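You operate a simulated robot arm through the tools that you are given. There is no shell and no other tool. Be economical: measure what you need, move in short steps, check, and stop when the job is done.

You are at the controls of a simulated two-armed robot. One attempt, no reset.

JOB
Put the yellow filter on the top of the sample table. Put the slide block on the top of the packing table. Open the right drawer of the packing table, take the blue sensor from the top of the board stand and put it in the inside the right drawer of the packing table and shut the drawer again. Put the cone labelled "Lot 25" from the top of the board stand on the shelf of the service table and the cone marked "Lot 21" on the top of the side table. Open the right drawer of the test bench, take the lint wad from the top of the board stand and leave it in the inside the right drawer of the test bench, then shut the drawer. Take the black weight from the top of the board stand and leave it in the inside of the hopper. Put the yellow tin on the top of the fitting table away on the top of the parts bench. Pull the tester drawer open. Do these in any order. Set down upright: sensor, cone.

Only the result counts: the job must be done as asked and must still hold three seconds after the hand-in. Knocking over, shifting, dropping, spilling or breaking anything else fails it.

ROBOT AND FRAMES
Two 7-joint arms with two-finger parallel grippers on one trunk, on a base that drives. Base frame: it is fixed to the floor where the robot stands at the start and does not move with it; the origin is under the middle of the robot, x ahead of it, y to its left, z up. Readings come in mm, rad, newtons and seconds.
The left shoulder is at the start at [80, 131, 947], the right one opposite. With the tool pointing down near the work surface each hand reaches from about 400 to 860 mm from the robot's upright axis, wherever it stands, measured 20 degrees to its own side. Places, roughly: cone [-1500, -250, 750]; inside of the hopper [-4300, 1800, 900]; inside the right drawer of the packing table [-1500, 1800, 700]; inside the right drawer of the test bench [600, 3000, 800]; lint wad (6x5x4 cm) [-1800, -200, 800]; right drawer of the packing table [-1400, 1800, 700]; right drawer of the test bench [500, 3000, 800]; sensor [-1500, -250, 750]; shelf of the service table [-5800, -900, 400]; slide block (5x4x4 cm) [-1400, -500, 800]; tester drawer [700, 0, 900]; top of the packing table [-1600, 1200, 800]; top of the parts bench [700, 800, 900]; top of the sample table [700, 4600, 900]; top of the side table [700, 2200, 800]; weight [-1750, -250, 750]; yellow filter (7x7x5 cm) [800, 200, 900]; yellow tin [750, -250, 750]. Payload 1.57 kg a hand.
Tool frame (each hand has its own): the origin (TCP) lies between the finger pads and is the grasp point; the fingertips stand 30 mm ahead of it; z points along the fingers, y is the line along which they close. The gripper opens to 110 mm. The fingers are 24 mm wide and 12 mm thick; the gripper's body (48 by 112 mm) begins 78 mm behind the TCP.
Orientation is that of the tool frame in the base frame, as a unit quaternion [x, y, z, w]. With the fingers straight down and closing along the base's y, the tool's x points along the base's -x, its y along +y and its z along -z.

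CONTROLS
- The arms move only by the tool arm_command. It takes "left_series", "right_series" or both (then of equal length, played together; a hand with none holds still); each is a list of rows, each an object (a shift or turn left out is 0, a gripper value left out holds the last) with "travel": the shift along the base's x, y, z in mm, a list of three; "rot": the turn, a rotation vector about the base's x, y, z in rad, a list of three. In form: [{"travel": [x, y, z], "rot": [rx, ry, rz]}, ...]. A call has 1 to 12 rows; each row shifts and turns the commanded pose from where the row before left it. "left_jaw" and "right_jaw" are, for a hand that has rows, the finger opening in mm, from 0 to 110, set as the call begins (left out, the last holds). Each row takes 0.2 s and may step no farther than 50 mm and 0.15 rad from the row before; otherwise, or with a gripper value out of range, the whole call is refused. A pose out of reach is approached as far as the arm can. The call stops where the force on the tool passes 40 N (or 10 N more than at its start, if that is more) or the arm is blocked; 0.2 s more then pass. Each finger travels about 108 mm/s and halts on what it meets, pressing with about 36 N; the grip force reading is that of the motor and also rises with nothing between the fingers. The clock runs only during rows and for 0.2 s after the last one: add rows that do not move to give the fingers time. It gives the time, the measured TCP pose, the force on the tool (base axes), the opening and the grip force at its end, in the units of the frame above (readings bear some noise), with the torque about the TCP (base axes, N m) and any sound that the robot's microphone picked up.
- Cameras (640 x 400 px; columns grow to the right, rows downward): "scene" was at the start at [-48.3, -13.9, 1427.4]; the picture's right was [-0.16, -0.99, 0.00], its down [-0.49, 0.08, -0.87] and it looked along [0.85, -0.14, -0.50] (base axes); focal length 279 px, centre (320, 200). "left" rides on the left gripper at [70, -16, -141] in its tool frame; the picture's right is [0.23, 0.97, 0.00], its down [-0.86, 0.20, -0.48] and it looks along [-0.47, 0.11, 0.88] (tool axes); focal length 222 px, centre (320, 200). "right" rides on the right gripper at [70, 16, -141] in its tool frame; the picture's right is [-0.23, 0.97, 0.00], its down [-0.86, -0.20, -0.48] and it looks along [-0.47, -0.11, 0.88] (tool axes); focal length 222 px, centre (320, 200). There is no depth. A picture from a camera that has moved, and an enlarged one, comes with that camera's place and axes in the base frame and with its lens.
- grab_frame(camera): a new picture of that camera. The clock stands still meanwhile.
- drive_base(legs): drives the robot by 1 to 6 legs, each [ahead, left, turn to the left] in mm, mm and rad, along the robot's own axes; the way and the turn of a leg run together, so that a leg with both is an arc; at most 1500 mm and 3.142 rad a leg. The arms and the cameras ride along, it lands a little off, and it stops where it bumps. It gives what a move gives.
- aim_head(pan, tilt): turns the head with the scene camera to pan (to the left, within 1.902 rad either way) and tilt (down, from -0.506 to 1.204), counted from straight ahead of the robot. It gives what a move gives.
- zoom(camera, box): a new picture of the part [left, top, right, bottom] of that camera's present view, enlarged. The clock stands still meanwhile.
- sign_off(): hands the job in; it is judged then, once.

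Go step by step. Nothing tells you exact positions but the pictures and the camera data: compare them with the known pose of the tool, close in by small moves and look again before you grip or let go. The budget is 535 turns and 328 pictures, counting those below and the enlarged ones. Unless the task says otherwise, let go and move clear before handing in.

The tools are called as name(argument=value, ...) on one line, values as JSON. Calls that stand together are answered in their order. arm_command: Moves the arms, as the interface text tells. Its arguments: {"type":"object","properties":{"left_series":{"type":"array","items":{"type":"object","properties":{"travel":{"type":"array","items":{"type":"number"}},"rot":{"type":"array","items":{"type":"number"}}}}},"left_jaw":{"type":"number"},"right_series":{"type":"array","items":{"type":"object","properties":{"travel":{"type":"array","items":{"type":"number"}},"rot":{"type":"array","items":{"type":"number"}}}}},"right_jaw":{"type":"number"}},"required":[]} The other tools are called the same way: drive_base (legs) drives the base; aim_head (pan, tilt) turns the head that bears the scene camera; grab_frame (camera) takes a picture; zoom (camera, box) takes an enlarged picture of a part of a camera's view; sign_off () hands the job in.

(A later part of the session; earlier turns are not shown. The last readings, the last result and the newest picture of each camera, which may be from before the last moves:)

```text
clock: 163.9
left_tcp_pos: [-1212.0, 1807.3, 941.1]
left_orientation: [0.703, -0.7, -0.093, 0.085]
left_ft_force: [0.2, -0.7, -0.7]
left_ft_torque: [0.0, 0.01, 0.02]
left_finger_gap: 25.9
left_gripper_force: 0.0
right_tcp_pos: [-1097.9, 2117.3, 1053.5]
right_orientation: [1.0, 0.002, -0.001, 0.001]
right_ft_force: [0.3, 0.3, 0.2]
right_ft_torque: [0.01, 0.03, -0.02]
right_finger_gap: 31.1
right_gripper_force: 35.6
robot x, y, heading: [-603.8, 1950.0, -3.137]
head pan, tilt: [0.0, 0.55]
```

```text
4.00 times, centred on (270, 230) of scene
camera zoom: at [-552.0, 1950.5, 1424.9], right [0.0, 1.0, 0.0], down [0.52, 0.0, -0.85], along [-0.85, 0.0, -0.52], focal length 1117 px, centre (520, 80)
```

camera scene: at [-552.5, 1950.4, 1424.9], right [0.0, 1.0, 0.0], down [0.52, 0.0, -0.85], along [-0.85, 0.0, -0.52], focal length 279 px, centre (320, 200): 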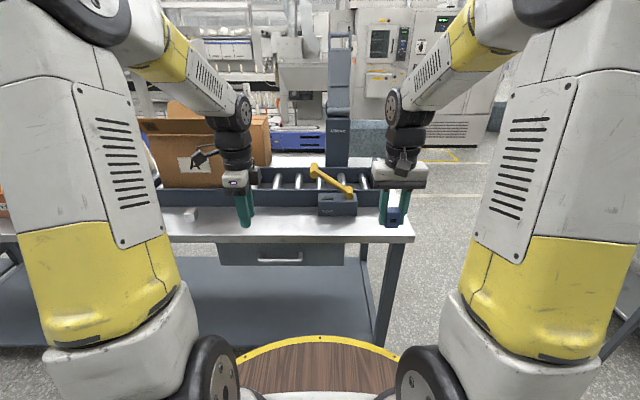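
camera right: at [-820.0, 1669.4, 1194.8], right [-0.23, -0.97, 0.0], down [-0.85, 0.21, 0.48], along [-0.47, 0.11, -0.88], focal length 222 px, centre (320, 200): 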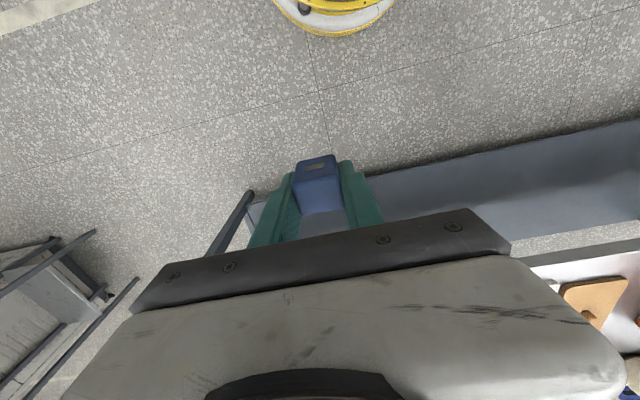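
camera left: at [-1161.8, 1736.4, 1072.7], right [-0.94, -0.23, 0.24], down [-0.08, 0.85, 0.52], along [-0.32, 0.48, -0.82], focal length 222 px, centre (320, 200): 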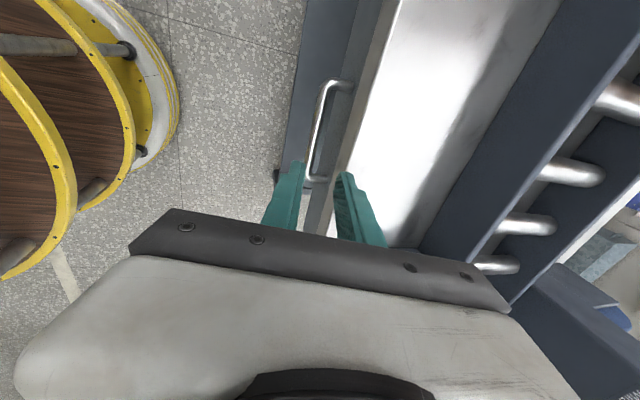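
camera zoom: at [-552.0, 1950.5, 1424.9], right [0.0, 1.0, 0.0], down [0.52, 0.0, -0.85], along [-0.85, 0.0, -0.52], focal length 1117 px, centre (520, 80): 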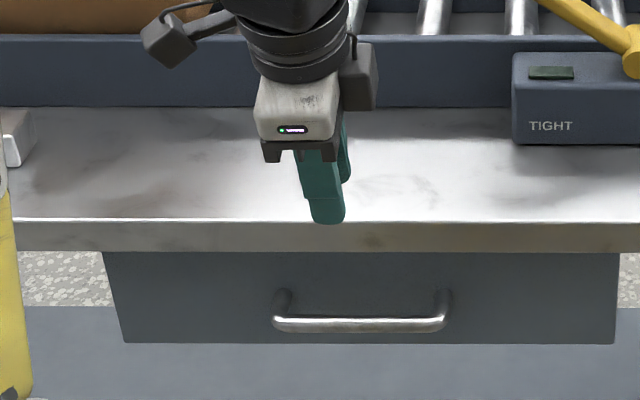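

Bar ≈[-1255,1811,750], table edge ≈-1275. I approach along the tilted tool axis so the fingers clear the table edge.

arm_command(left_series=[{"travel": [-6, 2, -40]}, {"travel": [-6, 2, -39]}, {"travel": [-6, 0, -24]}, {"travel": [-6, 0, -24]}])

grab_frame(camera="left")

zoom(camera="scene", box=[190, 180, 350, 280])

```text
clock: 164.9
left_tcp_pos: [-1235.3, 1809.8, 812.0]
left_orientation: [0.703, -0.7, -0.093, 0.083]
left_ft_force: [0.1, 1.4, 0.3]
left_ft_torque: [-0.04, 0.04, 0.02]
left_finger_gap: 26.1
left_gripper_force: 0.1
right_tcp_pos: [-1098.4, 2116.8, 1053.4]
right_orientation: [1.0, 0.001, -0.002, 0.0]
right_ft_force: [0.9, -0.4, -0.1]
right_ft_torque: [-0.02, -0.01, 0.02]
right_finger_gap: 31.1
right_gripper_force: 35.8
robot x, y, heading: [-603.2, 1950.9, -3.133]
head pan, tilt: [0.0, 0.55]
```

```text
242 pictures are left
camera left: at [-1184.0, 1739.9, 944.6], right [-0.94, -0.23, 0.24], down [-0.08, 0.85, 0.52], along [-0.32, 0.48, -0.82], focal length 222 px, centre (320, 200)
```

left: 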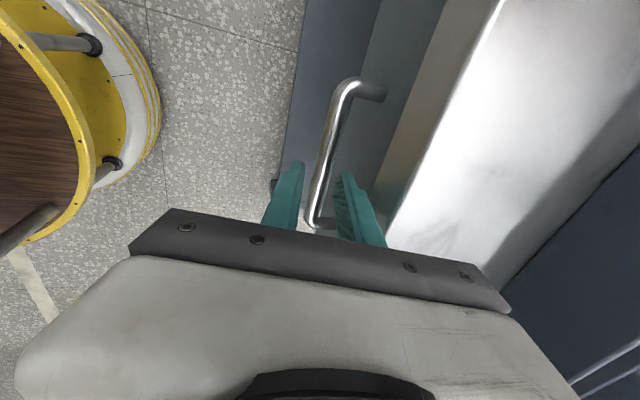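

```text
4.00 times, centred on (270, 230) of scene
camera zoom: at [-552.3, 1950.5, 1424.9], right [0.0, 1.0, 0.0], down [0.52, 0.0, -0.85], along [-0.85, 0.0, -0.52], focal length 1117 px, centre (520, 80)
```

zoom: 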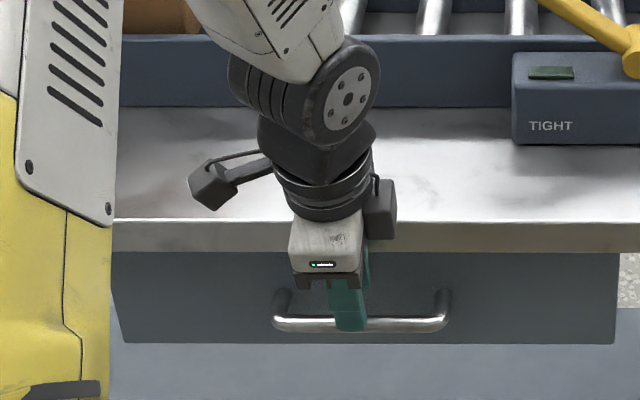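

The bar runs between the fingers. I go the remaining 48 mm along the axis and close.

arm_command(left_series=[{"travel": [-6, 0, -23]}, {"travel": [-5, 0, -23]}])

grab_frame(camera="left")

```text
clock: 165.5
left_tcp_pos: [-1246.7, 1810.5, 767.2]
left_orientation: [0.703, -0.7, -0.093, 0.084]
left_ft_force: [1.1, -0.2, -0.1]
left_ft_torque: [-0.01, -0.03, -0.01]
left_finger_gap: 26.2
left_gripper_force: 0.1
right_tcp_pos: [-1098.9, 2116.4, 1053.9]
right_orientation: [1.0, 0.002, -0.001, 0.0]
right_ft_force: [-0.1, 0.2, -0.4]
right_ft_torque: [-0.01, 0.02, 0.02]
right_finger_gap: 31.3
right_gripper_force: 36.3
robot x, y, heading: [-600.5, 1948.0, -3.134]
head pan, tilt: [0.0, 0.55]
```

```text
240 pictures are left
camera left: at [-1196.0, 1740.3, 899.6], right [-0.94, -0.23, 0.24], down [-0.08, 0.85, 0.52], along [-0.32, 0.48, -0.82], focal length 222 px, centre (320, 200)
```

left: 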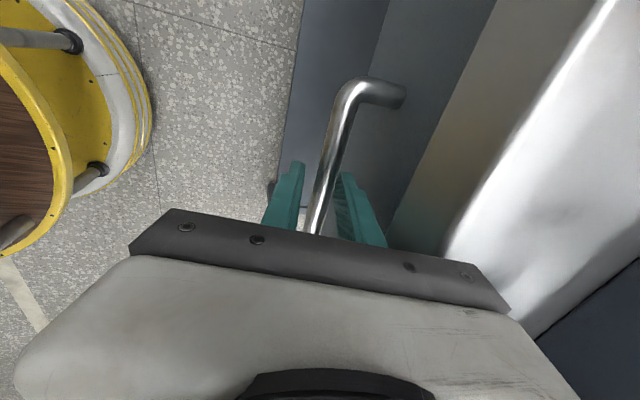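

arm_command(left_series=[{}, {}], left_jaw=0)

```text
clock: 166.1
left_tcp_pos: [-1247.8, 1810.9, 767.9]
left_orientation: [0.703, -0.7, -0.093, 0.084]
left_ft_force: [-3.1, -1.1, 9.4]
left_ft_torque: [0.42, 0.2, 0.21]
left_finger_gap: 14.7
left_gripper_force: 30.6
right_tcp_pos: [-1097.4, 2116.9, 1054.1]
right_orientation: [1.0, 0.002, -0.002, 0.0]
right_ft_force: [0.1, 0.4, -0.4]
right_ft_torque: [-0.02, 0.02, -0.02]
right_finger_gap: 31.2
right_gripper_force: 36.5
robot x, y, heading: [-603.4, 1950.0, -3.137]
head pan, tilt: [0.0, 0.55]
```

Gripped. I pull toward the robot (+x).

arm_command(left_series=[{"travel": [15, 0, 0]}, {"travel": [22, 0, 0]}, {"travel": [22, 0, 0]}, {"travel": [22, 0, 0]}, {"travel": [22, 0, 0]}, {"travel": [22, 0, 0]}, {"travel": [20, 0, 0]}, {}])

grab_frame(camera="scene")

```text
clock: 167.9
left_tcp_pos: [-1101.7, 1811.4, 767.0]
left_orientation: [0.703, -0.701, -0.091, 0.083]
left_ft_force: [0.7, 1.0, 11.8]
left_ft_torque: [-0.34, -0.05, 0.46]
left_finger_gap: 14.7
left_gripper_force: 31.1
right_tcp_pos: [-1097.9, 2117.2, 1053.6]
right_orientation: [1.0, 0.002, -0.002, 0.0]
right_ft_force: [-0.1, 0.0, -0.6]
right_ft_torque: [-0.04, 0.0, 0.02]
right_finger_gap: 31.0
right_gripper_force: 36.6
robot x, y, heading: [-600.4, 1946.9, -3.14]
head pan, tilt: [0.0, 0.55]
```

```text
239 pictures are left
camera scene: at [-552.2, 1950.6, 1424.9], right [0.0, 1.0, 0.0], down [0.52, 0.0, -0.85], along [-0.85, 0.0, -0.52], focal length 279 px, centre (320, 200)
```

scene: 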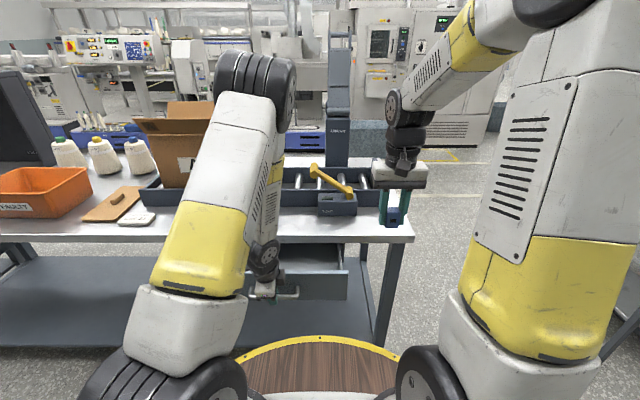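

Pulled 146 mm. I pull a little further, until the stop or 60 mm more.

arm_command(left_series=[{"travel": [15, 0, 0]}, {"travel": [15, 0, 0]}, {"travel": [15, 0, 0]}, {"travel": [15, 0, 0]}])

zoom(camera="scene", box=[210, 200, 390, 320])

```text
clock: 168.9
left_tcp_pos: [-1041.7, 1812.0, 766.8]
left_orientation: [0.702, -0.701, -0.093, 0.084]
left_ft_force: [0.5, 7.6, 1.0]
left_ft_torque: [0.1, -0.07, 0.47]
left_finger_gap: 15.0
left_gripper_force: 31.4
right_tcp_pos: [-1098.1, 2116.9, 1053.1]
right_orientation: [1.0, 0.001, -0.003, 0.001]
right_ft_force: [-0.3, 0.4, -0.2]
right_ft_torque: [0.01, -0.01, -0.01]
right_finger_gap: 30.9
right_gripper_force: 36.3
robot x, y, heading: [-603.8, 1949.8, -3.137]
head pan, tilt: [0.0, 0.55]
```

```text
3.33 times, centred on (300, 260) of scene
camera zoom: at [-552.5, 1950.8, 1424.9], right [0.0, 1.0, 0.0], down [0.52, 0.0, -0.85], along [-0.85, 0.0, -0.52], focal length 931 px, centre (387, 0)
```

zoom: 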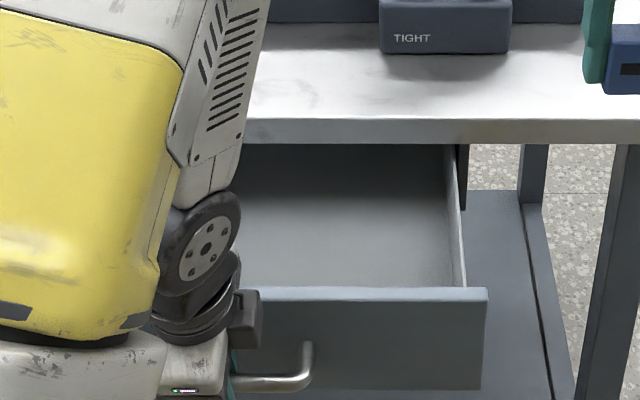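

The drawer is open ~206 mm. I release the handle, retreat along the tool axis, and shift the base so the right hand faces the drawer.

arm_command(left_series=[{}, {}], left_jaw=30)

arm_command(left_series=[{"travel": [8, 0, 31]}, {"travel": [8, 0, 31]}, {"travel": [0, -10, 45]}, {"travel": [0, -20, 45]}, {"travel": [0, -20, 45], "rot": [0, -0.125, 0]}, {"travel": [0, -20, 45], "rot": [0, -0.125, 0]}, {"travel": [0, -20, 30]}])

drive_base(legs=[[0, 240, 0]])

grab_frame(camera="scene")

grab_frame(camera="right")

```text
clock: 169.5
left_tcp_pos: [-1042.0, 1810.0, 766.8]
left_orientation: [0.703, -0.701, -0.092, 0.084]
left_ft_force: [-0.4, -0.4, 0.1]
left_ft_torque: [-0.02, 0.02, 0.01]
left_finger_gap: 30.0
left_gripper_force: 0.0
right_tcp_pos: [-1097.9, 2118.4, 1053.9]
right_orientation: [1.0, 0.001, -0.001, 0.0]
right_ft_force: [0.1, 0.6, 0.6]
right_ft_torque: [0.01, 0.0, 0.02]
right_finger_gap: 31.1
right_gripper_force: 36.1
robot x, y, heading: [-606.5, 1951.5, -3.141]
head pan, tilt: [0.0, 0.55]
```

```text
clock: 171.1
left_tcp_pos: [-1032.3, 1720.8, 1040.6]
left_orientation: [0.709, -0.705, -0.005, -0.005]
left_ft_force: [-0.1, 1.1, 0.2]
left_ft_torque: [-0.01, -0.01, -0.02]
left_finger_gap: 29.9
left_gripper_force: 0.0
left hand out of reach, approached as far as the arm can: row 2
right_tcp_pos: [-1098.5, 2117.7, 1053.8]
right_orientation: [1.0, 0.003, -0.002, 0.001]
right_ft_force: [-0.1, -0.5, -1.0]
right_ft_torque: [0.01, -0.03, -0.01]
right_finger_gap: 31.1
right_gripper_force: 36.4
robot x, y, heading: [-606.1, 1950.9, -3.14]
head pan, tilt: [0.0, 0.55]
```

```text
clock: 172.9
left_tcp_pos: [-1032.6, 1480.5, 1039.0]
left_orientation: [0.708, -0.706, -0.004, -0.004]
left_ft_force: [0.1, 0.2, -0.3]
left_ft_torque: [0.02, -0.02, 0.01]
left_finger_gap: 30.0
left_gripper_force: 0.1
right_tcp_pos: [-1098.4, 1875.9, 1053.7]
right_orientation: [1.0, 0.001, -0.002, 0.0]
right_ft_force: [0.7, -0.2, -0.6]
right_ft_torque: [-0.01, -0.01, -0.01]
right_finger_gap: 31.1
right_gripper_force: 36.1
robot x, y, heading: [-602.9, 1709.6, -3.143]
head pan, tilt: [0.0, 0.55]
```

```text
237 pictures are left
camera scene: at [-551.9, 1708.9, 1424.9], right [0.0, 1.0, 0.0], down [0.52, 0.0, -0.85], along [-0.85, 0.0, -0.52], focal length 279 px, centre (320, 200)
```

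scene: 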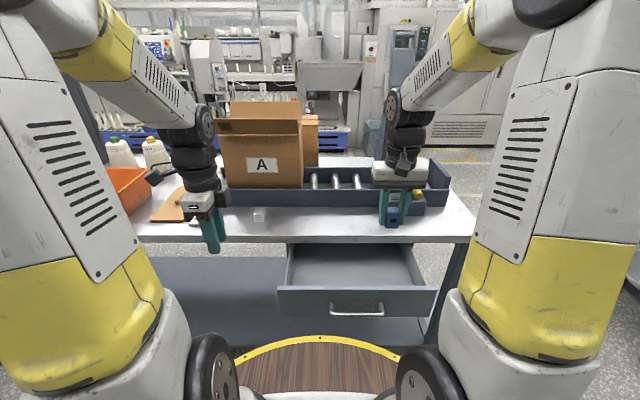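

```text
236 pictures are left
camera right: at [-1028.8, 1859.6, 1194.6], right [-0.23, -0.97, 0.0], down [-0.85, 0.2, 0.48], along [-0.47, 0.11, -0.88], focal length 222 px, centre (320, 200)
```

right: 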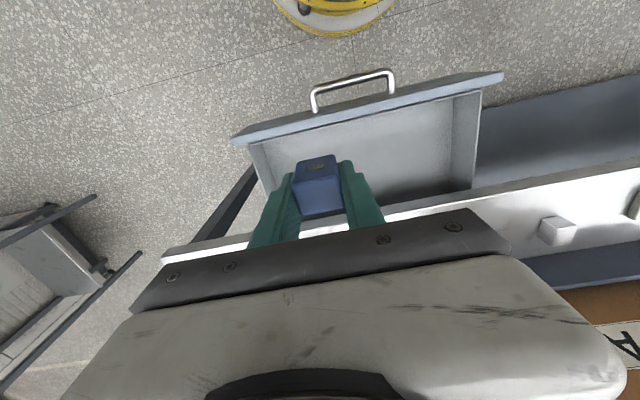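

The drawer is open and empty. I bring the sensor over its middle [-1180,1820] and lower.

arm_command(right_series=[{"travel": [-40, -28, 0]}, {"travel": [-40, -28, 0]}, {"travel": [0, 0, -45]}, {"travel": [0, 0, -45]}, {"travel": [0, 0, -45]}, {"travel": [0, 0, -45]}, {"travel": [0, 0, -45]}])

grab_frame(camera="right")

zoom(camera="scene", box=[250, 190, 470, 330])

```text
clock: 174.5
left_tcp_pos: [-1032.5, 1480.1, 1039.0]
left_orientation: [0.709, -0.705, -0.004, -0.004]
left_ft_force: [0.7, -0.1, 0.7]
left_ft_torque: [-0.01, -0.01, -0.02]
left_finger_gap: 29.9
left_gripper_force: 0.0
right_tcp_pos: [-1178.0, 1821.6, 826.9]
right_orientation: [1.0, 0.001, -0.002, 0.0]
right_ft_force: [0.2, -1.4, -1.3]
right_ft_torque: [-0.02, 0.0, 0.0]
right_finger_gap: 30.9
right_gripper_force: 36.1
robot x, y, heading: [-606.4, 1705.1, -3.14]
head pan, tilt: [0.0, 0.55]
```

```text
235 pictures are left
camera right: at [-1108.6, 1804.7, 967.6], right [-0.23, -0.97, 0.0], down [-0.85, 0.2, 0.48], along [-0.47, 0.11, -0.88], focal length 222 px, centre (320, 200)
```

right: 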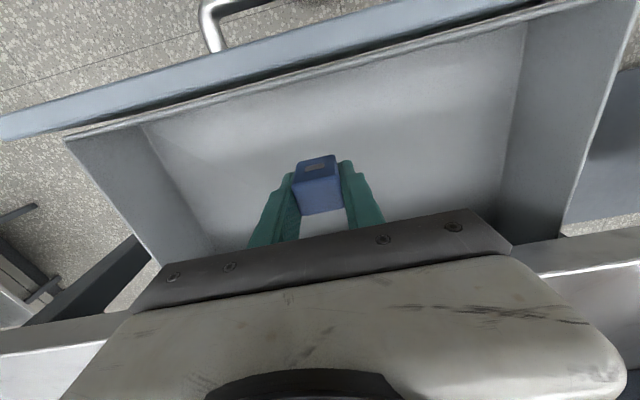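

```text
2.86 times, centred on (360, 260) of scene
camera zoom: at [-551.6, 1708.8, 1424.9], right [0.0, 1.0, 0.0], down [0.52, 0.0, -0.85], along [-0.85, 0.0, -0.52], focal length 798 px, centre (206, 29)
```

zoom: 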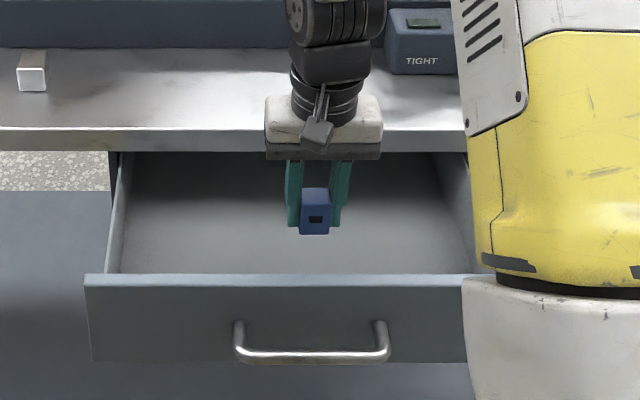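

arm_command(right_series=[{"travel": [0, 0, -30]}, {"travel": [0, 0, -25]}])

arm_command(right_series=[{"travel": [0, 0, -5]}, {"travel": [0, 0, -5]}, {"travel": [0, 0, -5]}, {"travel": [0, 0, -4]}])

```text
clock: 175.1
left_tcp_pos: [-1031.5, 1480.3, 1038.5]
left_orientation: [0.708, -0.706, -0.004, -0.004]
left_ft_force: [0.7, 0.5, 1.4]
left_ft_torque: [-0.02, 0.0, 0.03]
left_finger_gap: 30.0
left_gripper_force: 0.0
right_tcp_pos: [-1177.6, 1821.6, 773.8]
right_orientation: [1.0, 0.001, -0.002, 0.001]
right_ft_force: [-0.1, -0.2, 0.6]
right_ft_torque: [-0.01, -0.01, -0.02]
right_finger_gap: 31.2
right_gripper_force: 36.1
robot x, y, heading: [-604.7, 1705.4, -3.139]
head pan, tilt: [0.0, 0.55]
```

```text
clock: 176.1
left_tcp_pos: [-1031.8, 1480.1, 1038.3]
left_orientation: [0.709, -0.705, -0.004, -0.005]
left_ft_force: [-0.5, 0.1, -0.6]
left_ft_torque: [-0.01, 0.0, 0.04]
left_finger_gap: 29.9
left_gripper_force: 0.0
right_tcp_pos: [-1177.7, 1820.1, 755.2]
right_orientation: [1.0, 0.001, -0.002, 0.0]
right_ft_force: [0.4, 0.6, -0.4]
right_ft_torque: [0.01, 0.04, -0.01]
right_finger_gap: 30.9
right_gripper_force: 36.2
robot x, y, heading: [-601.6, 1710.0, -3.141]
head pan, tilt: [0.0, 0.55]
```

arm_command(right_series=[{"travel": [0, 0, -3]}, {"travel": [0, 0, -3]}, {"travel": [0, 0, -3]}, {"travel": [0, 0, -3]}])

zoom(camera="scene", box=[250, 190, 470, 330])

```text
clock: 177.1
left_tcp_pos: [-1031.4, 1480.1, 1038.9]
left_orientation: [0.708, -0.706, -0.005, -0.004]
left_ft_force: [0.0, 0.0, 0.1]
left_ft_torque: [-0.01, 0.02, 0.0]
left_finger_gap: 30.1
left_gripper_force: 0.0
right_tcp_pos: [-1177.8, 1820.3, 743.1]
right_orientation: [1.0, 0.001, -0.002, 0.0]
right_ft_force: [0.5, 0.0, -1.0]
right_ft_torque: [0.02, 0.01, 0.0]
right_finger_gap: 31.2
right_gripper_force: 36.3
robot x, y, heading: [-602.0, 1708.2, -3.144]
head pan, tilt: [0.0, 0.55]
```

```text
2.86 times, centred on (360, 260) of scene
camera zoom: at [-551.9, 1708.8, 1424.9], right [0.0, 1.0, 0.0], down [0.52, 0.0, -0.85], along [-0.85, 0.0, -0.52], focal length 798 px, centre (206, 29)
```

zoom: 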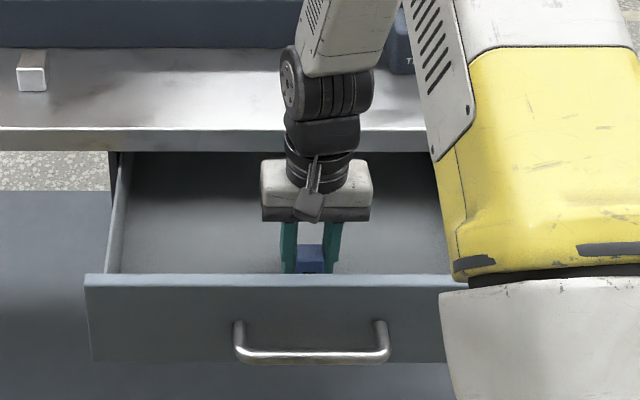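

arm_command(right_series=[{"travel": [0, 0, -3]}, {"travel": [0, 0, -3]}, {"travel": [0, 0, -2]}, {"travel": [0, 0, -2]}])

```text
clock: 177.9
left_tcp_pos: [-1032.4, 1480.8, 1038.0]
left_orientation: [0.708, -0.706, -0.005, -0.004]
left_ft_force: [0.2, 0.0, 0.4]
left_ft_torque: [-0.04, -0.01, 0.01]
left_finger_gap: 29.9
left_gripper_force: 0.1
right_tcp_pos: [-1181.4, 1820.2, 738.1]
right_orientation: [1.0, 0.001, -0.006, -0.001]
right_ft_force: [-1.5, 0.7, 4.1]
right_ft_torque: [-0.01, -0.02, 0.03]
right_finger_gap: 30.8
right_gripper_force: 35.9
robot x, y, heading: [-604.8, 1708.2, -3.14]
head pan, tilt: [0.0, 0.55]
stopped in row 3 (right hand): the force on the tool passed its limit at 69 N (the readings are from after the stop); the commanded pose is now the measured one
```

The sensor touches the drawer floor. I open and rise straight up.

arm_command(right_series=[{}, {}], right_jaw=60)

arm_command(right_series=[{"travel": [0, 0, 30]}, {"travel": [0, 0, 45]}, {"travel": [0, 0, 45]}, {"travel": [0, 0, 45]}, {"travel": [0, 0, 45]}, {"travel": [0, 0, 45]}])

grab_frame(camera="right")

```text
clock: 178.5
left_tcp_pos: [-1030.6, 1480.8, 1039.3]
left_orientation: [0.708, -0.706, -0.005, -0.004]
left_ft_force: [0.1, 0.1, -0.5]
left_ft_torque: [0.0, -0.01, -0.02]
left_finger_gap: 29.9
left_gripper_force: 0.0
right_tcp_pos: [-1179.9, 1819.0, 737.4]
right_orientation: [1.0, 0.001, -0.005, 0.0]
right_ft_force: [-0.2, -1.6, 9.4]
right_ft_torque: [0.31, -0.07, 0.02]
right_finger_gap: 59.0
right_gripper_force: 0.0
robot x, y, heading: [-606.4, 1706.6, -3.14]
head pan, tilt: [0.0, 0.55]
```

```text
clock: 179.9
left_tcp_pos: [-1032.2, 1480.5, 1038.3]
left_orientation: [0.708, -0.706, -0.004, -0.004]
left_ft_force: [-0.3, -0.1, -0.8]
left_ft_torque: [-0.01, -0.04, -0.02]
left_finger_gap: 30.0
left_gripper_force: 0.0
right_tcp_pos: [-1181.1, 1820.3, 991.2]
right_orientation: [1.0, 0.001, -0.003, 0.0]
right_ft_force: [-0.9, -1.1, -0.4]
right_ft_torque: [0.01, -0.03, 0.02]
right_finger_gap: 60.0
right_gripper_force: 0.0
robot x, y, heading: [-600.9, 1709.7, -3.139]
head pan, tilt: [0.0, 0.55]
```

```text
232 pictures are left
camera right: at [-1111.9, 1802.6, 1132.1], right [-0.23, -0.97, 0.0], down [-0.85, 0.2, 0.49], along [-0.47, 0.11, -0.87], focal length 222 px, centre (320, 200)
```

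right: 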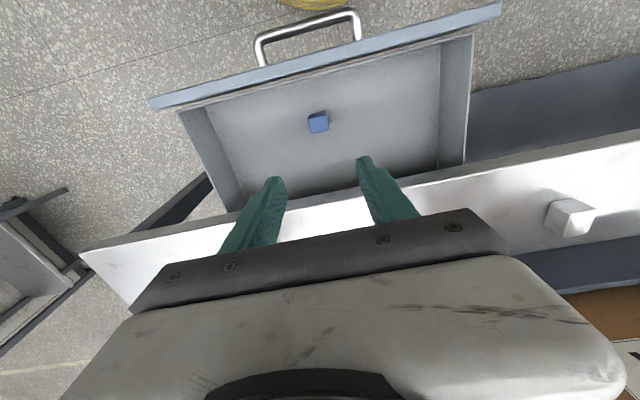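

The sensor stands in the drawer. To shut it I back the base 100 mm, put the closed right fingers in front of the handle bar, and push.

zoom(camera="right", box=[260, 80, 380, 160])

drive_base(legs=[[-120, 0, 0]])

arm_command(right_series=[{"travel": [20, -5, -10]}, {"travel": [20, -5, 0]}], right_jaw=0)

grab_frame(camera="right")

grab_frame(camera="scene")

```text
5.00 times, centred on (320, 120) of right
camera zoom: at [-1111.9, 1802.6, 1132.1], right [-0.23, -0.97, 0.0], down [-0.85, 0.2, 0.49], along [-0.47, 0.11, -0.87], focal length 1111 px, centre (320, 600)
```

zoom: 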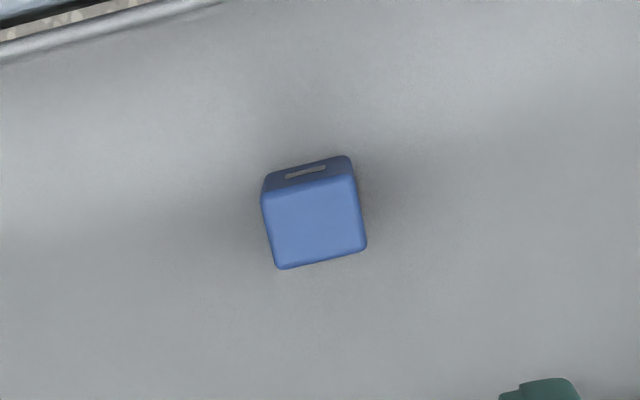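

```text
clock: 181.2
left_tcp_pos: [-910.3, 1480.7, 1038.8]
left_orientation: [0.708, -0.707, -0.004, -0.005]
left_ft_force: [0.4, 0.0, 0.9]
left_ft_torque: [-0.04, -0.02, 0.01]
left_finger_gap: 30.4
left_gripper_force: 0.1
right_tcp_pos: [-1059.8, 1820.3, 991.0]
right_orientation: [1.0, 0.0, -0.004, 0.0]
right_ft_force: [-0.5, -0.5, -0.8]
right_ft_torque: [-0.01, 0.01, 0.02]
right_finger_gap: 60.1
right_gripper_force: 0.1
robot x, y, heading: [-484.5, 1707.8, -3.142]
head pan, tilt: [0.0, 0.55]
```

```text
clock: 181.8
left_tcp_pos: [-910.7, 1481.4, 1038.4]
left_orientation: [-0.707, 0.707, 0.004, 0.004]
left_ft_force: [-0.1, 0.4, 0.0]
left_ft_torque: [0.01, -0.01, 0.01]
left_finger_gap: 30.0
left_gripper_force: 0.1
right_tcp_pos: [-1019.4, 1810.5, 981.0]
right_orientation: [1.0, 0.0, -0.006, 0.0]
right_ft_force: [0.1, -0.4, 0.3]
right_ft_torque: [0.02, -0.01, 0.01]
right_finger_gap: 0.0
right_gripper_force: 21.4
robot x, y, heading: [-481.3, 1705.5, -3.145]
head pan, tilt: [0.0, 0.55]
```

```text
230 pictures are left
camera right: at [-950.8, 1792.7, 1120.8], right [-0.23, -0.97, 0.0], down [-0.85, 0.2, 0.49], along [-0.47, 0.11, -0.87], focal length 222 px, centre (320, 200)
```

right: 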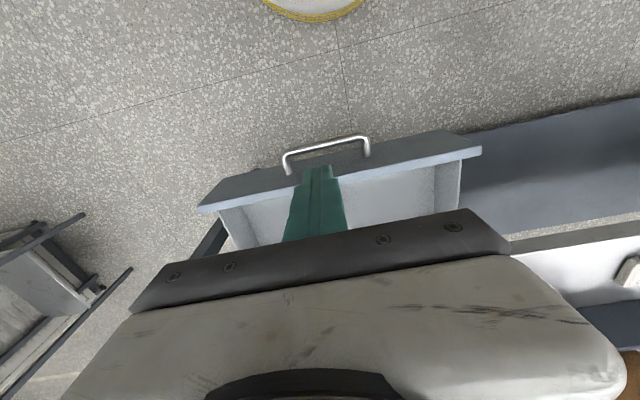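

```text
229 pictures are left
camera scene: at [-430.3, 1708.9, 1425.0], right [0.0, 1.0, 0.0], down [0.52, 0.0, -0.85], along [-0.85, 0.0, -0.52], focal length 279 px, centre (320, 200)
```

scene: 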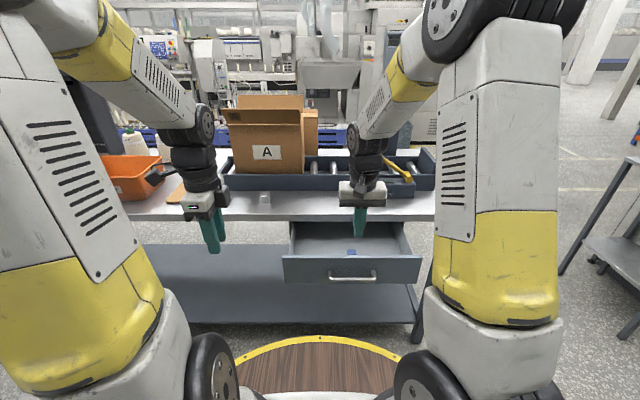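

Bar at x≈-1053. I move to x -1000 and lower in front of it.

arm_command(right_series=[{"travel": [20, 0, -30]}, {"travel": [0, 0, -46]}, {"travel": [0, 0, -46]}, {"travel": [0, 0, -46]}, {"travel": [0, 0, -46]}])

grab_frame(camera="right")

```text
clock: 183.0
left_tcp_pos: [-910.5, 1481.4, 1037.9]
left_orientation: [0.707, -0.707, -0.005, -0.005]
left_ft_force: [0.5, 0.0, 0.2]
left_ft_torque: [-0.03, 0.02, -0.01]
left_finger_gap: 29.9
left_gripper_force: 0.0
right_tcp_pos: [-1004.5, 1809.3, 763.0]
right_orientation: [1.0, 0.0, -0.005, 0.0]
right_ft_force: [0.0, -0.3, 0.9]
right_ft_torque: [0.01, 0.04, -0.04]
right_finger_gap: 0.1
right_gripper_force: 21.2
robot x, y, heading: [-482.7, 1706.3, -3.139]
head pan, tilt: [0.0, 0.55]
```

```text
228 pictures are left
camera right: at [-933.7, 1792.3, 904.4], right [-0.23, -0.97, 0.0], down [-0.85, 0.2, 0.49], along [-0.47, 0.11, -0.87], focal length 222 px, centre (320, 200)
```

right: 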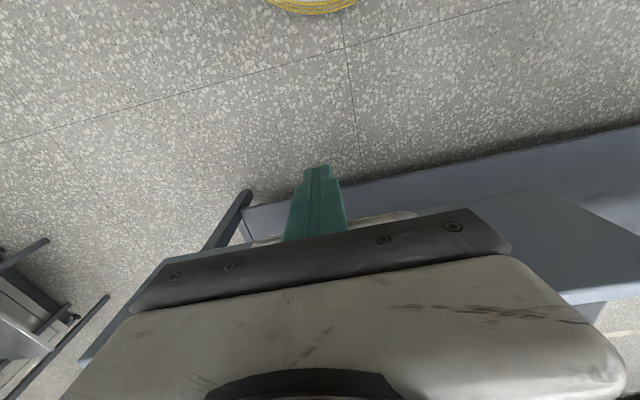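

In front of the bar. I push gently toward -x.

arm_command(right_series=[{"travel": [-18, 0, 0]}, {"travel": [-18, 0, 0]}, {"travel": [-18, 0, 0]}, {"travel": [-18, 0, 0]}, {"travel": [-18, 0, 0]}, {"travel": [-18, 0, 0]}, {"travel": [-18, 0, 0]}, {"travel": [-18, 0, 0]}, {"travel": [-18, 0, 0]}, {"travel": [-18, 0, 0]}])

arm_command(right_series=[{"travel": [-12, 0, 0]}, {"travel": [-10, 0, 0]}, {"travel": [-8, 0, 0]}, {"travel": [-6, 0, 0]}, {"travel": [-5, 0, 0]}, {"travel": [-5, 0, 0]}, {"travel": [-5, 0, 0]}, {"travel": [-5, 0, 0]}])

grab_frame(camera="scene")

```text
clock: 185.2
left_tcp_pos: [-909.8, 1480.7, 1039.0]
left_orientation: [0.708, -0.707, -0.005, -0.005]
left_ft_force: [-0.2, -0.9, 0.7]
left_ft_torque: [0.01, 0.0, -0.01]
left_finger_gap: 30.2
left_gripper_force: 0.0
right_tcp_pos: [-1178.2, 1810.5, 767.5]
right_orientation: [1.0, -0.001, -0.005, 0.0]
right_ft_force: [-0.5, -0.5, 0.5]
right_ft_torque: [-0.03, -0.02, 0.0]
right_finger_gap: 0.0
right_gripper_force: 21.1
robot x, y, heading: [-480.3, 1704.4, -3.144]
head pan, tilt: [0.0, 0.55]
```

```text
clock: 187.0
left_tcp_pos: [-909.8, 1480.7, 1038.5]
left_orientation: [0.707, -0.707, -0.005, -0.004]
left_ft_force: [0.2, 0.5, -0.7]
left_ft_torque: [-0.02, -0.01, -0.01]
left_finger_gap: 29.9
left_gripper_force: 0.1
right_tcp_pos: [-1233.7, 1809.9, 768.2]
right_orientation: [1.0, 0.001, -0.004, 0.0]
right_ft_force: [13.3, 0.4, 7.3]
right_ft_torque: [0.25, 0.44, -0.03]
right_finger_gap: 0.0
right_gripper_force: 21.4
robot x, y, heading: [-482.0, 1705.1, -3.133]
head pan, tilt: [0.0, 0.55]
```

```text
227 pictures are left
camera scene: at [-429.3, 1708.8, 1424.9], right [0.0, 1.0, 0.0], down [0.52, 0.0, -0.85], along [-0.85, 0.0, -0.52], focal length 279 px, centre (320, 200)
```

scene: 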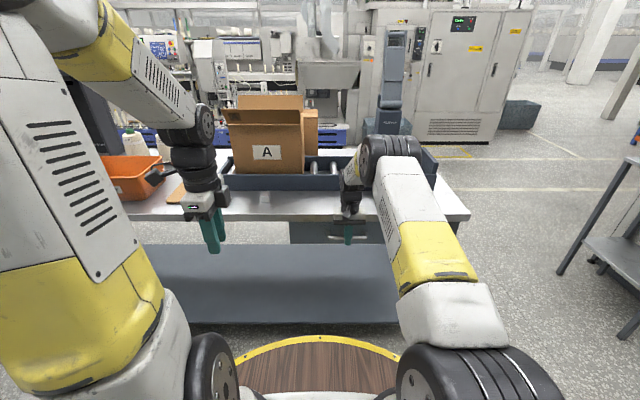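

Almost at the predicted closed position with force rising; I push a few mm more to make sure, then back away.

arm_command(right_series=[{"travel": [-3, 0, 0]}, {"travel": [-3, 0, 0]}])

arm_command(right_series=[{"travel": [25, 0, 0]}, {"travel": [40, 0, 0]}, {"travel": [40, 0, 20]}, {"travel": [20, 0, 45]}, {"travel": [0, 0, 48]}, {"travel": [0, 0, 48]}, {"travel": [0, 0, 48]}])

zoom(camera="scene", box=[220, 180, 480, 300])

```text
clock: 187.4
left_tcp_pos: [-909.7, 1481.2, 1038.3]
left_orientation: [0.708, -0.706, -0.004, -0.006]
left_ft_force: [0.3, 0.0, 0.4]
left_ft_torque: [-0.01, -0.03, -0.01]
left_finger_gap: 29.9
left_gripper_force: 0.1
right_tcp_pos: [-1233.4, 1810.6, 768.7]
right_orientation: [1.0, -0.001, 0.001, 0.0]
right_ft_force: [11.6, 0.3, 14.5]
right_ft_torque: [0.14, -0.07, -0.01]
right_finger_gap: 0.0
right_gripper_force: 21.6
robot x, y, heading: [-481.0, 1705.3, 3.137]
head pan, tilt: [0.0, 0.55]
stopped in row 2 (right hand): the force on the tool passed its limit at 45 N (the readings are from after the stop); the commanded pose is now the measured one
```

```text
clock: 189.0
left_tcp_pos: [-910.2, 1480.9, 1039.0]
left_orientation: [0.708, -0.706, -0.004, -0.005]
left_ft_force: [0.3, -0.4, 0.0]
left_ft_torque: [-0.01, -0.07, 0.0]
left_finger_gap: 29.8
left_gripper_force: 0.1
right_tcp_pos: [-1110.7, 1812.0, 974.6]
right_orientation: [1.0, 0.001, 0.001, 0.0]
right_ft_force: [0.3, -0.2, -0.2]
right_ft_torque: [0.0, -0.01, -0.03]
right_finger_gap: 0.0
right_gripper_force: 21.2
robot x, y, heading: [-482.8, 1705.3, 3.142]
head pan, tilt: [0.0, 0.55]
```

```text
2.46 times, centred on (350, 240) of scene
camera zoom: at [-430.0, 1708.9, 1425.0], right [0.0, 1.0, 0.0], down [0.52, 0.0, -0.85], along [-0.85, 0.0, -0.52], focal length 688 px, centre (246, 102)
```

zoom: 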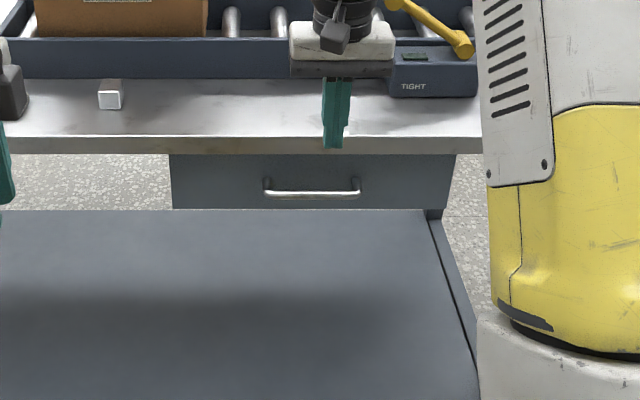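

The drawer is shut. Next: the Lot 21 cone with the right hand. I unwind the left hand's yaw and drive back to the board stand.

arm_command(left_series=[{"rot": [0, 0, 0.1428]}, {"rot": [0, 0, 0.1428]}, {"rot": [0, 0, 0.1428]}, {"rot": [0, 0, 0.1428]}, {"rot": [0, 0, 0.1428]}, {"rot": [0, 0, 0.1428]}, {"rot": [0, 0, 0.1428]}, {"rot": [0, 0, 0.1428]}, {"rot": [0, 0, 0.1428], "travel": [0, 0, 30]}, {"rot": [0, 0, 0.1428], "travel": [0, 0, 40]}, {"rot": [0, 0, 0.1428], "travel": [0, 0, 40]}], right_series=[{"travel": [10, 0, 20]}, {"travel": [10, 0, 20]}, {"travel": [10, 0, 20]}, {"travel": [10, 0, 20]}, {"travel": [10, 0, 20]}, {"travel": [10, 0, 20]}, {"travel": [10, 0, 20]}, {}, {}, {}, {}], right_jaw=110)

drive_base(legs=[[0, 1400, 0], [0, 790, 0], [260, 0, 0]])

grab_frame(camera="scene")

grab_frame(camera="right")

```text
clock: 191.4
left_tcp_pos: [-911.9, 1478.7, 1149.6]
left_orientation: [1.0, 0.001, -0.007, 0.0]
left_ft_force: [0.1, -0.8, 0.0]
left_ft_torque: [0.01, -0.02, 0.0]
left_finger_gap: 30.1
left_gripper_force: 0.1
right_tcp_pos: [-1041.6, 1809.3, 1115.2]
right_orientation: [1.0, 0.0, 0.0, 0.0]
right_ft_force: [-1.0, 0.8, -0.2]
right_ft_torque: [-0.01, 0.03, 0.01]
right_finger_gap: 109.7
right_gripper_force: 0.0
robot x, y, heading: [-482.2, 1711.8, 3.142]
head pan, tilt: [0.0, 0.55]
```

```text
clock: 203.8
left_tcp_pos: [-1147.9, -743.5, 1148.7]
left_orientation: [1.0, 0.009, -0.006, 0.0]
left_ft_force: [0.7, 0.5, -0.1]
left_ft_torque: [-0.02, 0.0, -0.02]
left_finger_gap: 29.9
left_gripper_force: 0.1
right_tcp_pos: [-1281.4, -415.9, 1114.4]
right_orientation: [1.0, 0.008, 0.0, -0.001]
right_ft_force: [-0.3, 0.2, 0.3]
right_ft_torque: [0.0, -0.01, -0.02]
right_finger_gap: 110.0
right_gripper_force: 0.0
robot x, y, heading: [-722.3, -509.3, -3.131]
head pan, tilt: [0.0, 0.55]
```

```text
225 pictures are left
camera scene: at [-670.0, -506.6, 1424.9], right [-0.02, 1.0, 0.0], down [0.52, 0.01, -0.85], along [-0.85, -0.01, -0.52], focal length 279 px, centre (320, 200)
```

scene: 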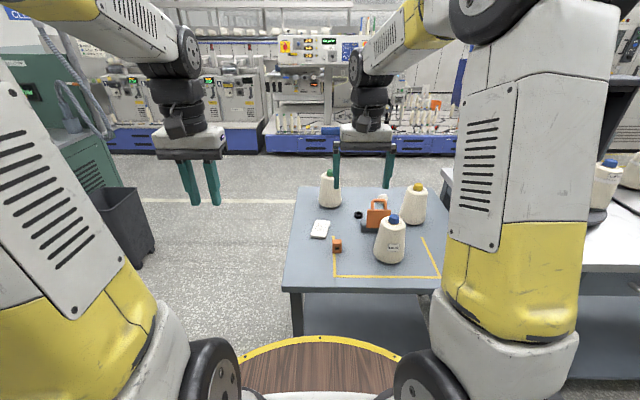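

```text
224 pictures are left
camera right: at [-1214.1, -432.0, 1256.1], right [-0.21, -0.98, 0.0], down [-0.86, 0.19, 0.48], along [-0.47, 0.1, -0.88], focal length 222 px, centre (320, 200)
```

right: 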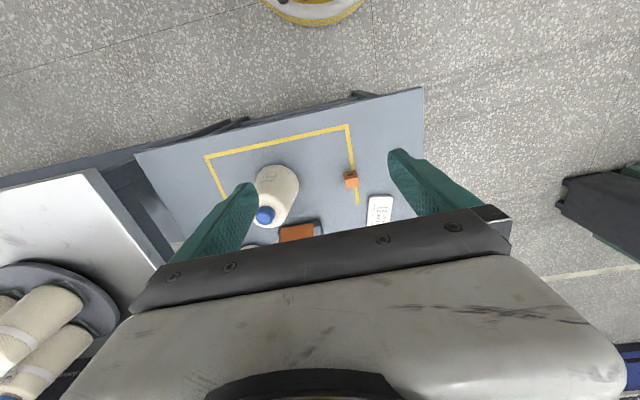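

Cone ≈[-1422,-272], cap top z≈890. I bring the right hand above it.

arm_command(right_series=[{"travel": [-24, 30, -18]}, {"travel": [-24, 30, -18]}, {"travel": [-24, 30, -18]}, {"travel": [-24, 28, -18]}, {"travel": [-24, 26, -18]}])

grab_frame(camera="right")

zoom(camera="scene", box=[280, 130, 460, 290])

```text
clock: 205.0
left_tcp_pos: [-1147.5, -743.9, 1149.8]
left_orientation: [1.0, 0.009, -0.007, 0.0]
left_ft_force: [0.6, -1.0, 0.1]
left_ft_torque: [0.01, 0.02, 0.03]
left_finger_gap: 30.2
left_gripper_force: 0.2
right_tcp_pos: [-1401.8, -272.1, 1026.4]
right_orientation: [1.0, 0.008, 0.0, 0.0]
right_ft_force: [-0.4, 0.6, 0.2]
right_ft_torque: [0.03, 0.06, 0.03]
right_finger_gap: 109.9
right_gripper_force: 0.1
robot x, y, heading: [-723.0, -507.5, -3.122]
head pan, tilt: [0.0, 0.55]
```

```text
223 pictures are left
camera right: at [-1333.0, -288.2, 1167.0], right [-0.21, -0.98, 0.0], down [-0.86, 0.19, 0.48], along [-0.47, 0.1, -0.88], focal length 222 px, centre (320, 200)
```

right: 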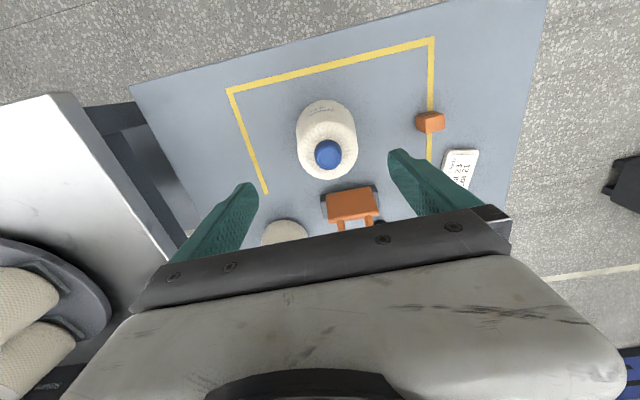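

```text
2.50 times, centred on (370, 210) of scene
camera zoom: at [-669.8, -506.9, 1424.9], right [-0.02, 1.0, 0.0], down [0.52, 0.01, -0.85], along [-0.85, -0.01, -0.52], focal length 698 px, centre (195, 175)
```

zoom: 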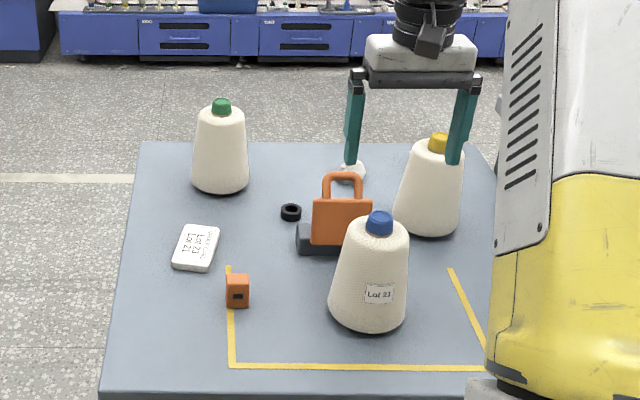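

Cap top at ≈[-1418,-280,889]. I centre and lower partway.

arm_command(right_series=[{"travel": [-8, -4, -35]}, {"travel": [-8, -4, -35]}, {"travel": [0, 0, -35]}])

grab_frame(camera="right")

zoom(camera="scene", box=[280, 130, 460, 290])

```text
clock: 205.8
left_tcp_pos: [-1146.7, -744.8, 1149.4]
left_orientation: [1.0, 0.008, -0.005, 0.0]
left_ft_force: [0.5, 1.1, 0.3]
left_ft_torque: [0.02, 0.01, -0.01]
left_finger_gap: 30.2
left_gripper_force: 0.1
right_tcp_pos: [-1418.6, -281.5, 920.8]
right_orientation: [1.0, 0.007, 0.001, 0.0]
right_ft_force: [0.5, 0.6, 0.1]
right_ft_torque: [0.03, 0.0, -0.04]
right_finger_gap: 109.6
right_gripper_force: 0.0
robot x, y, heading: [-721.2, -510.6, -3.126]
head pan, tilt: [0.0, 0.55]
```

```text
221 pictures are left
camera right: at [-1349.4, -297.0, 1061.4], right [-0.21, -0.98, 0.0], down [-0.86, 0.19, 0.48], along [-0.47, 0.1, -0.88], focal length 222 px, centre (320, 200)
```

right: 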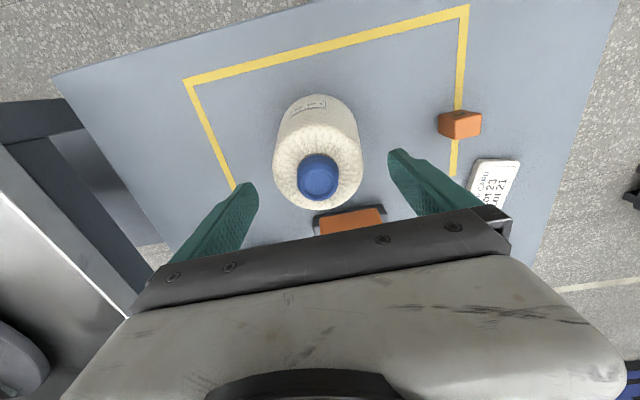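

```text
2.50 times, centred on (370, 210) of scene
camera zoom: at [-669.9, -506.6, 1424.9], right [-0.02, 1.0, 0.0], down [0.52, 0.01, -0.85], along [-0.85, -0.01, -0.52], focal length 698 px, centre (195, 175)
```

zoom: 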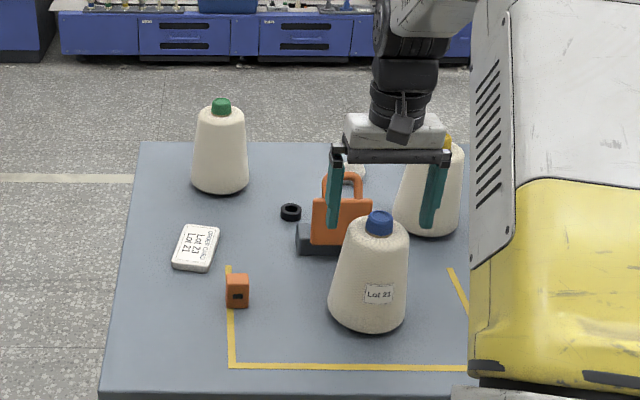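

Centred. I lower around the upper cone body and close.

arm_command(right_series=[{"travel": [0, 0, -30]}, {"travel": [0, 0, -30]}, {"travel": [0, 0, -23]}])

arm_command(right_series=[{}, {}, {}], right_jaw=20)

grab_frame(camera="right")

```text
clock: 206.6
left_tcp_pos: [-1146.7, -743.3, 1150.2]
left_orientation: [1.0, 0.008, -0.007, 0.0]
left_ft_force: [0.8, 0.2, 1.0]
left_ft_torque: [0.04, 0.0, 0.0]
left_finger_gap: 30.0
left_gripper_force: 0.1
right_tcp_pos: [-1419.2, -281.2, 835.6]
right_orientation: [1.0, 0.007, -0.001, 0.0]
right_ft_force: [0.9, -0.5, -0.4]
right_ft_torque: [0.01, 0.01, -0.02]
right_finger_gap: 110.2
right_gripper_force: 0.1
robot x, y, heading: [-721.7, -508.3, -3.129]
head pan, tilt: [0.0, 0.55]
```

```text
clock: 207.4
left_tcp_pos: [-1147.1, -743.2, 1149.0]
left_orientation: [1.0, 0.009, -0.005, 0.0]
left_ft_force: [0.0, 0.0, -1.3]
left_ft_torque: [-0.03, 0.0, -0.02]
left_finger_gap: 30.0
left_gripper_force: 0.0
right_tcp_pos: [-1419.2, -281.2, 837.2]
right_orientation: [1.0, 0.008, 0.001, 0.001]
right_ft_force: [0.5, 1.0, 0.1]
right_ft_torque: [0.05, 0.1, -0.01]
right_finger_gap: 95.0
right_gripper_force: 35.8
robot x, y, heading: [-721.9, -509.7, -3.125]
head pan, tilt: [0.0, 0.55]
```

```text
219 pictures are left
camera right: at [-1350.4, -297.3, 977.9], right [-0.21, -0.98, 0.0], down [-0.86, 0.19, 0.48], along [-0.47, 0.1, -0.88], focal length 222 px, centre (320, 200)
```

right: 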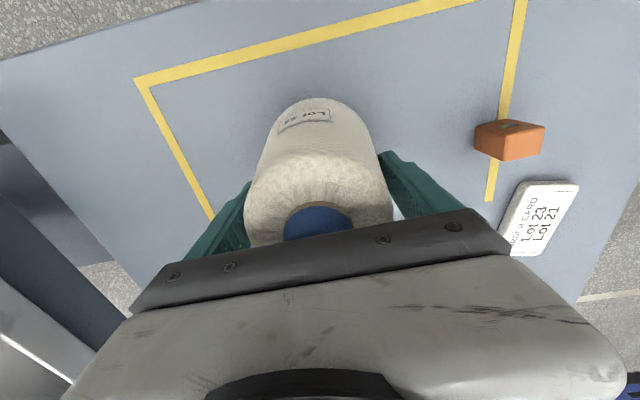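

I check this cone's label before lifting.

zoom(camera="right", box=[260, 90, 360, 150])

zoom(camera="scene", box=[350, 220, 420, 270])

zoom(camera="right", box=[480, 160, 600, 270])

```text
6.40 times, centred on (310, 120) of right
camera zoom: at [-1350.4, -297.3, 977.9], right [-0.21, -0.98, 0.0], down [-0.86, 0.19, 0.48], along [-0.47, 0.1, -0.88], focal length 1422 px, centre (384, 712)
```

zoom: 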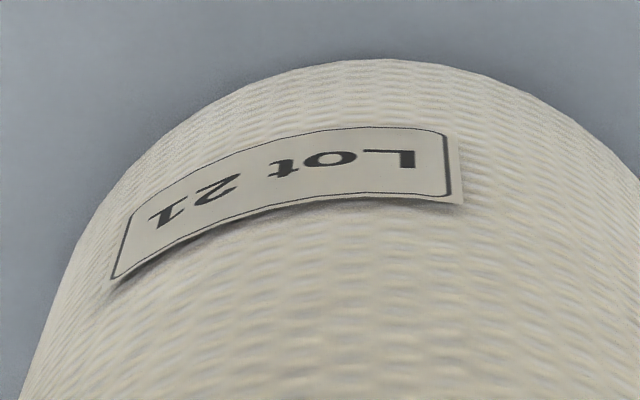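

```text
8.00 times, centred on (385, 245) of scene
camera zoom: at [-670.2, -506.5, 1424.9], right [-0.02, 1.0, 0.0], down [0.52, 0.01, -0.85], along [-0.85, -0.01, -0.52], focal length 2235 px, centre (-200, -160)
```

zoom: 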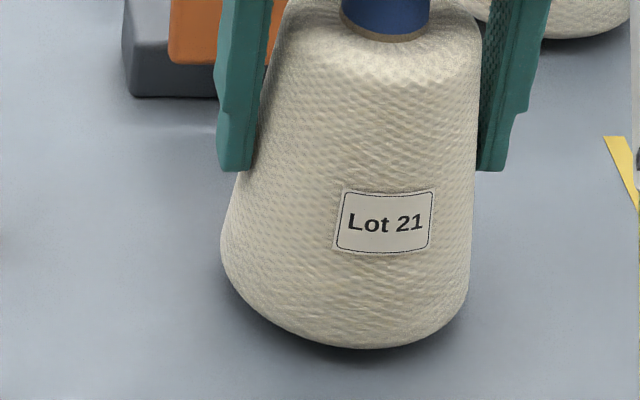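

```text
3.64 times, centred on (540, 215) of right
camera zoom: at [-1350.4, -297.3, 977.9], right [-0.21, -0.98, 0.0], down [-0.86, 0.19, 0.48], along [-0.47, 0.1, -0.88], focal length 808 px, centre (-480, 146)
```

zoom: 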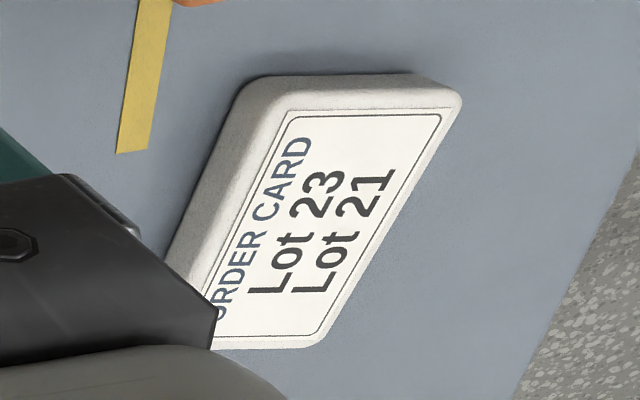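

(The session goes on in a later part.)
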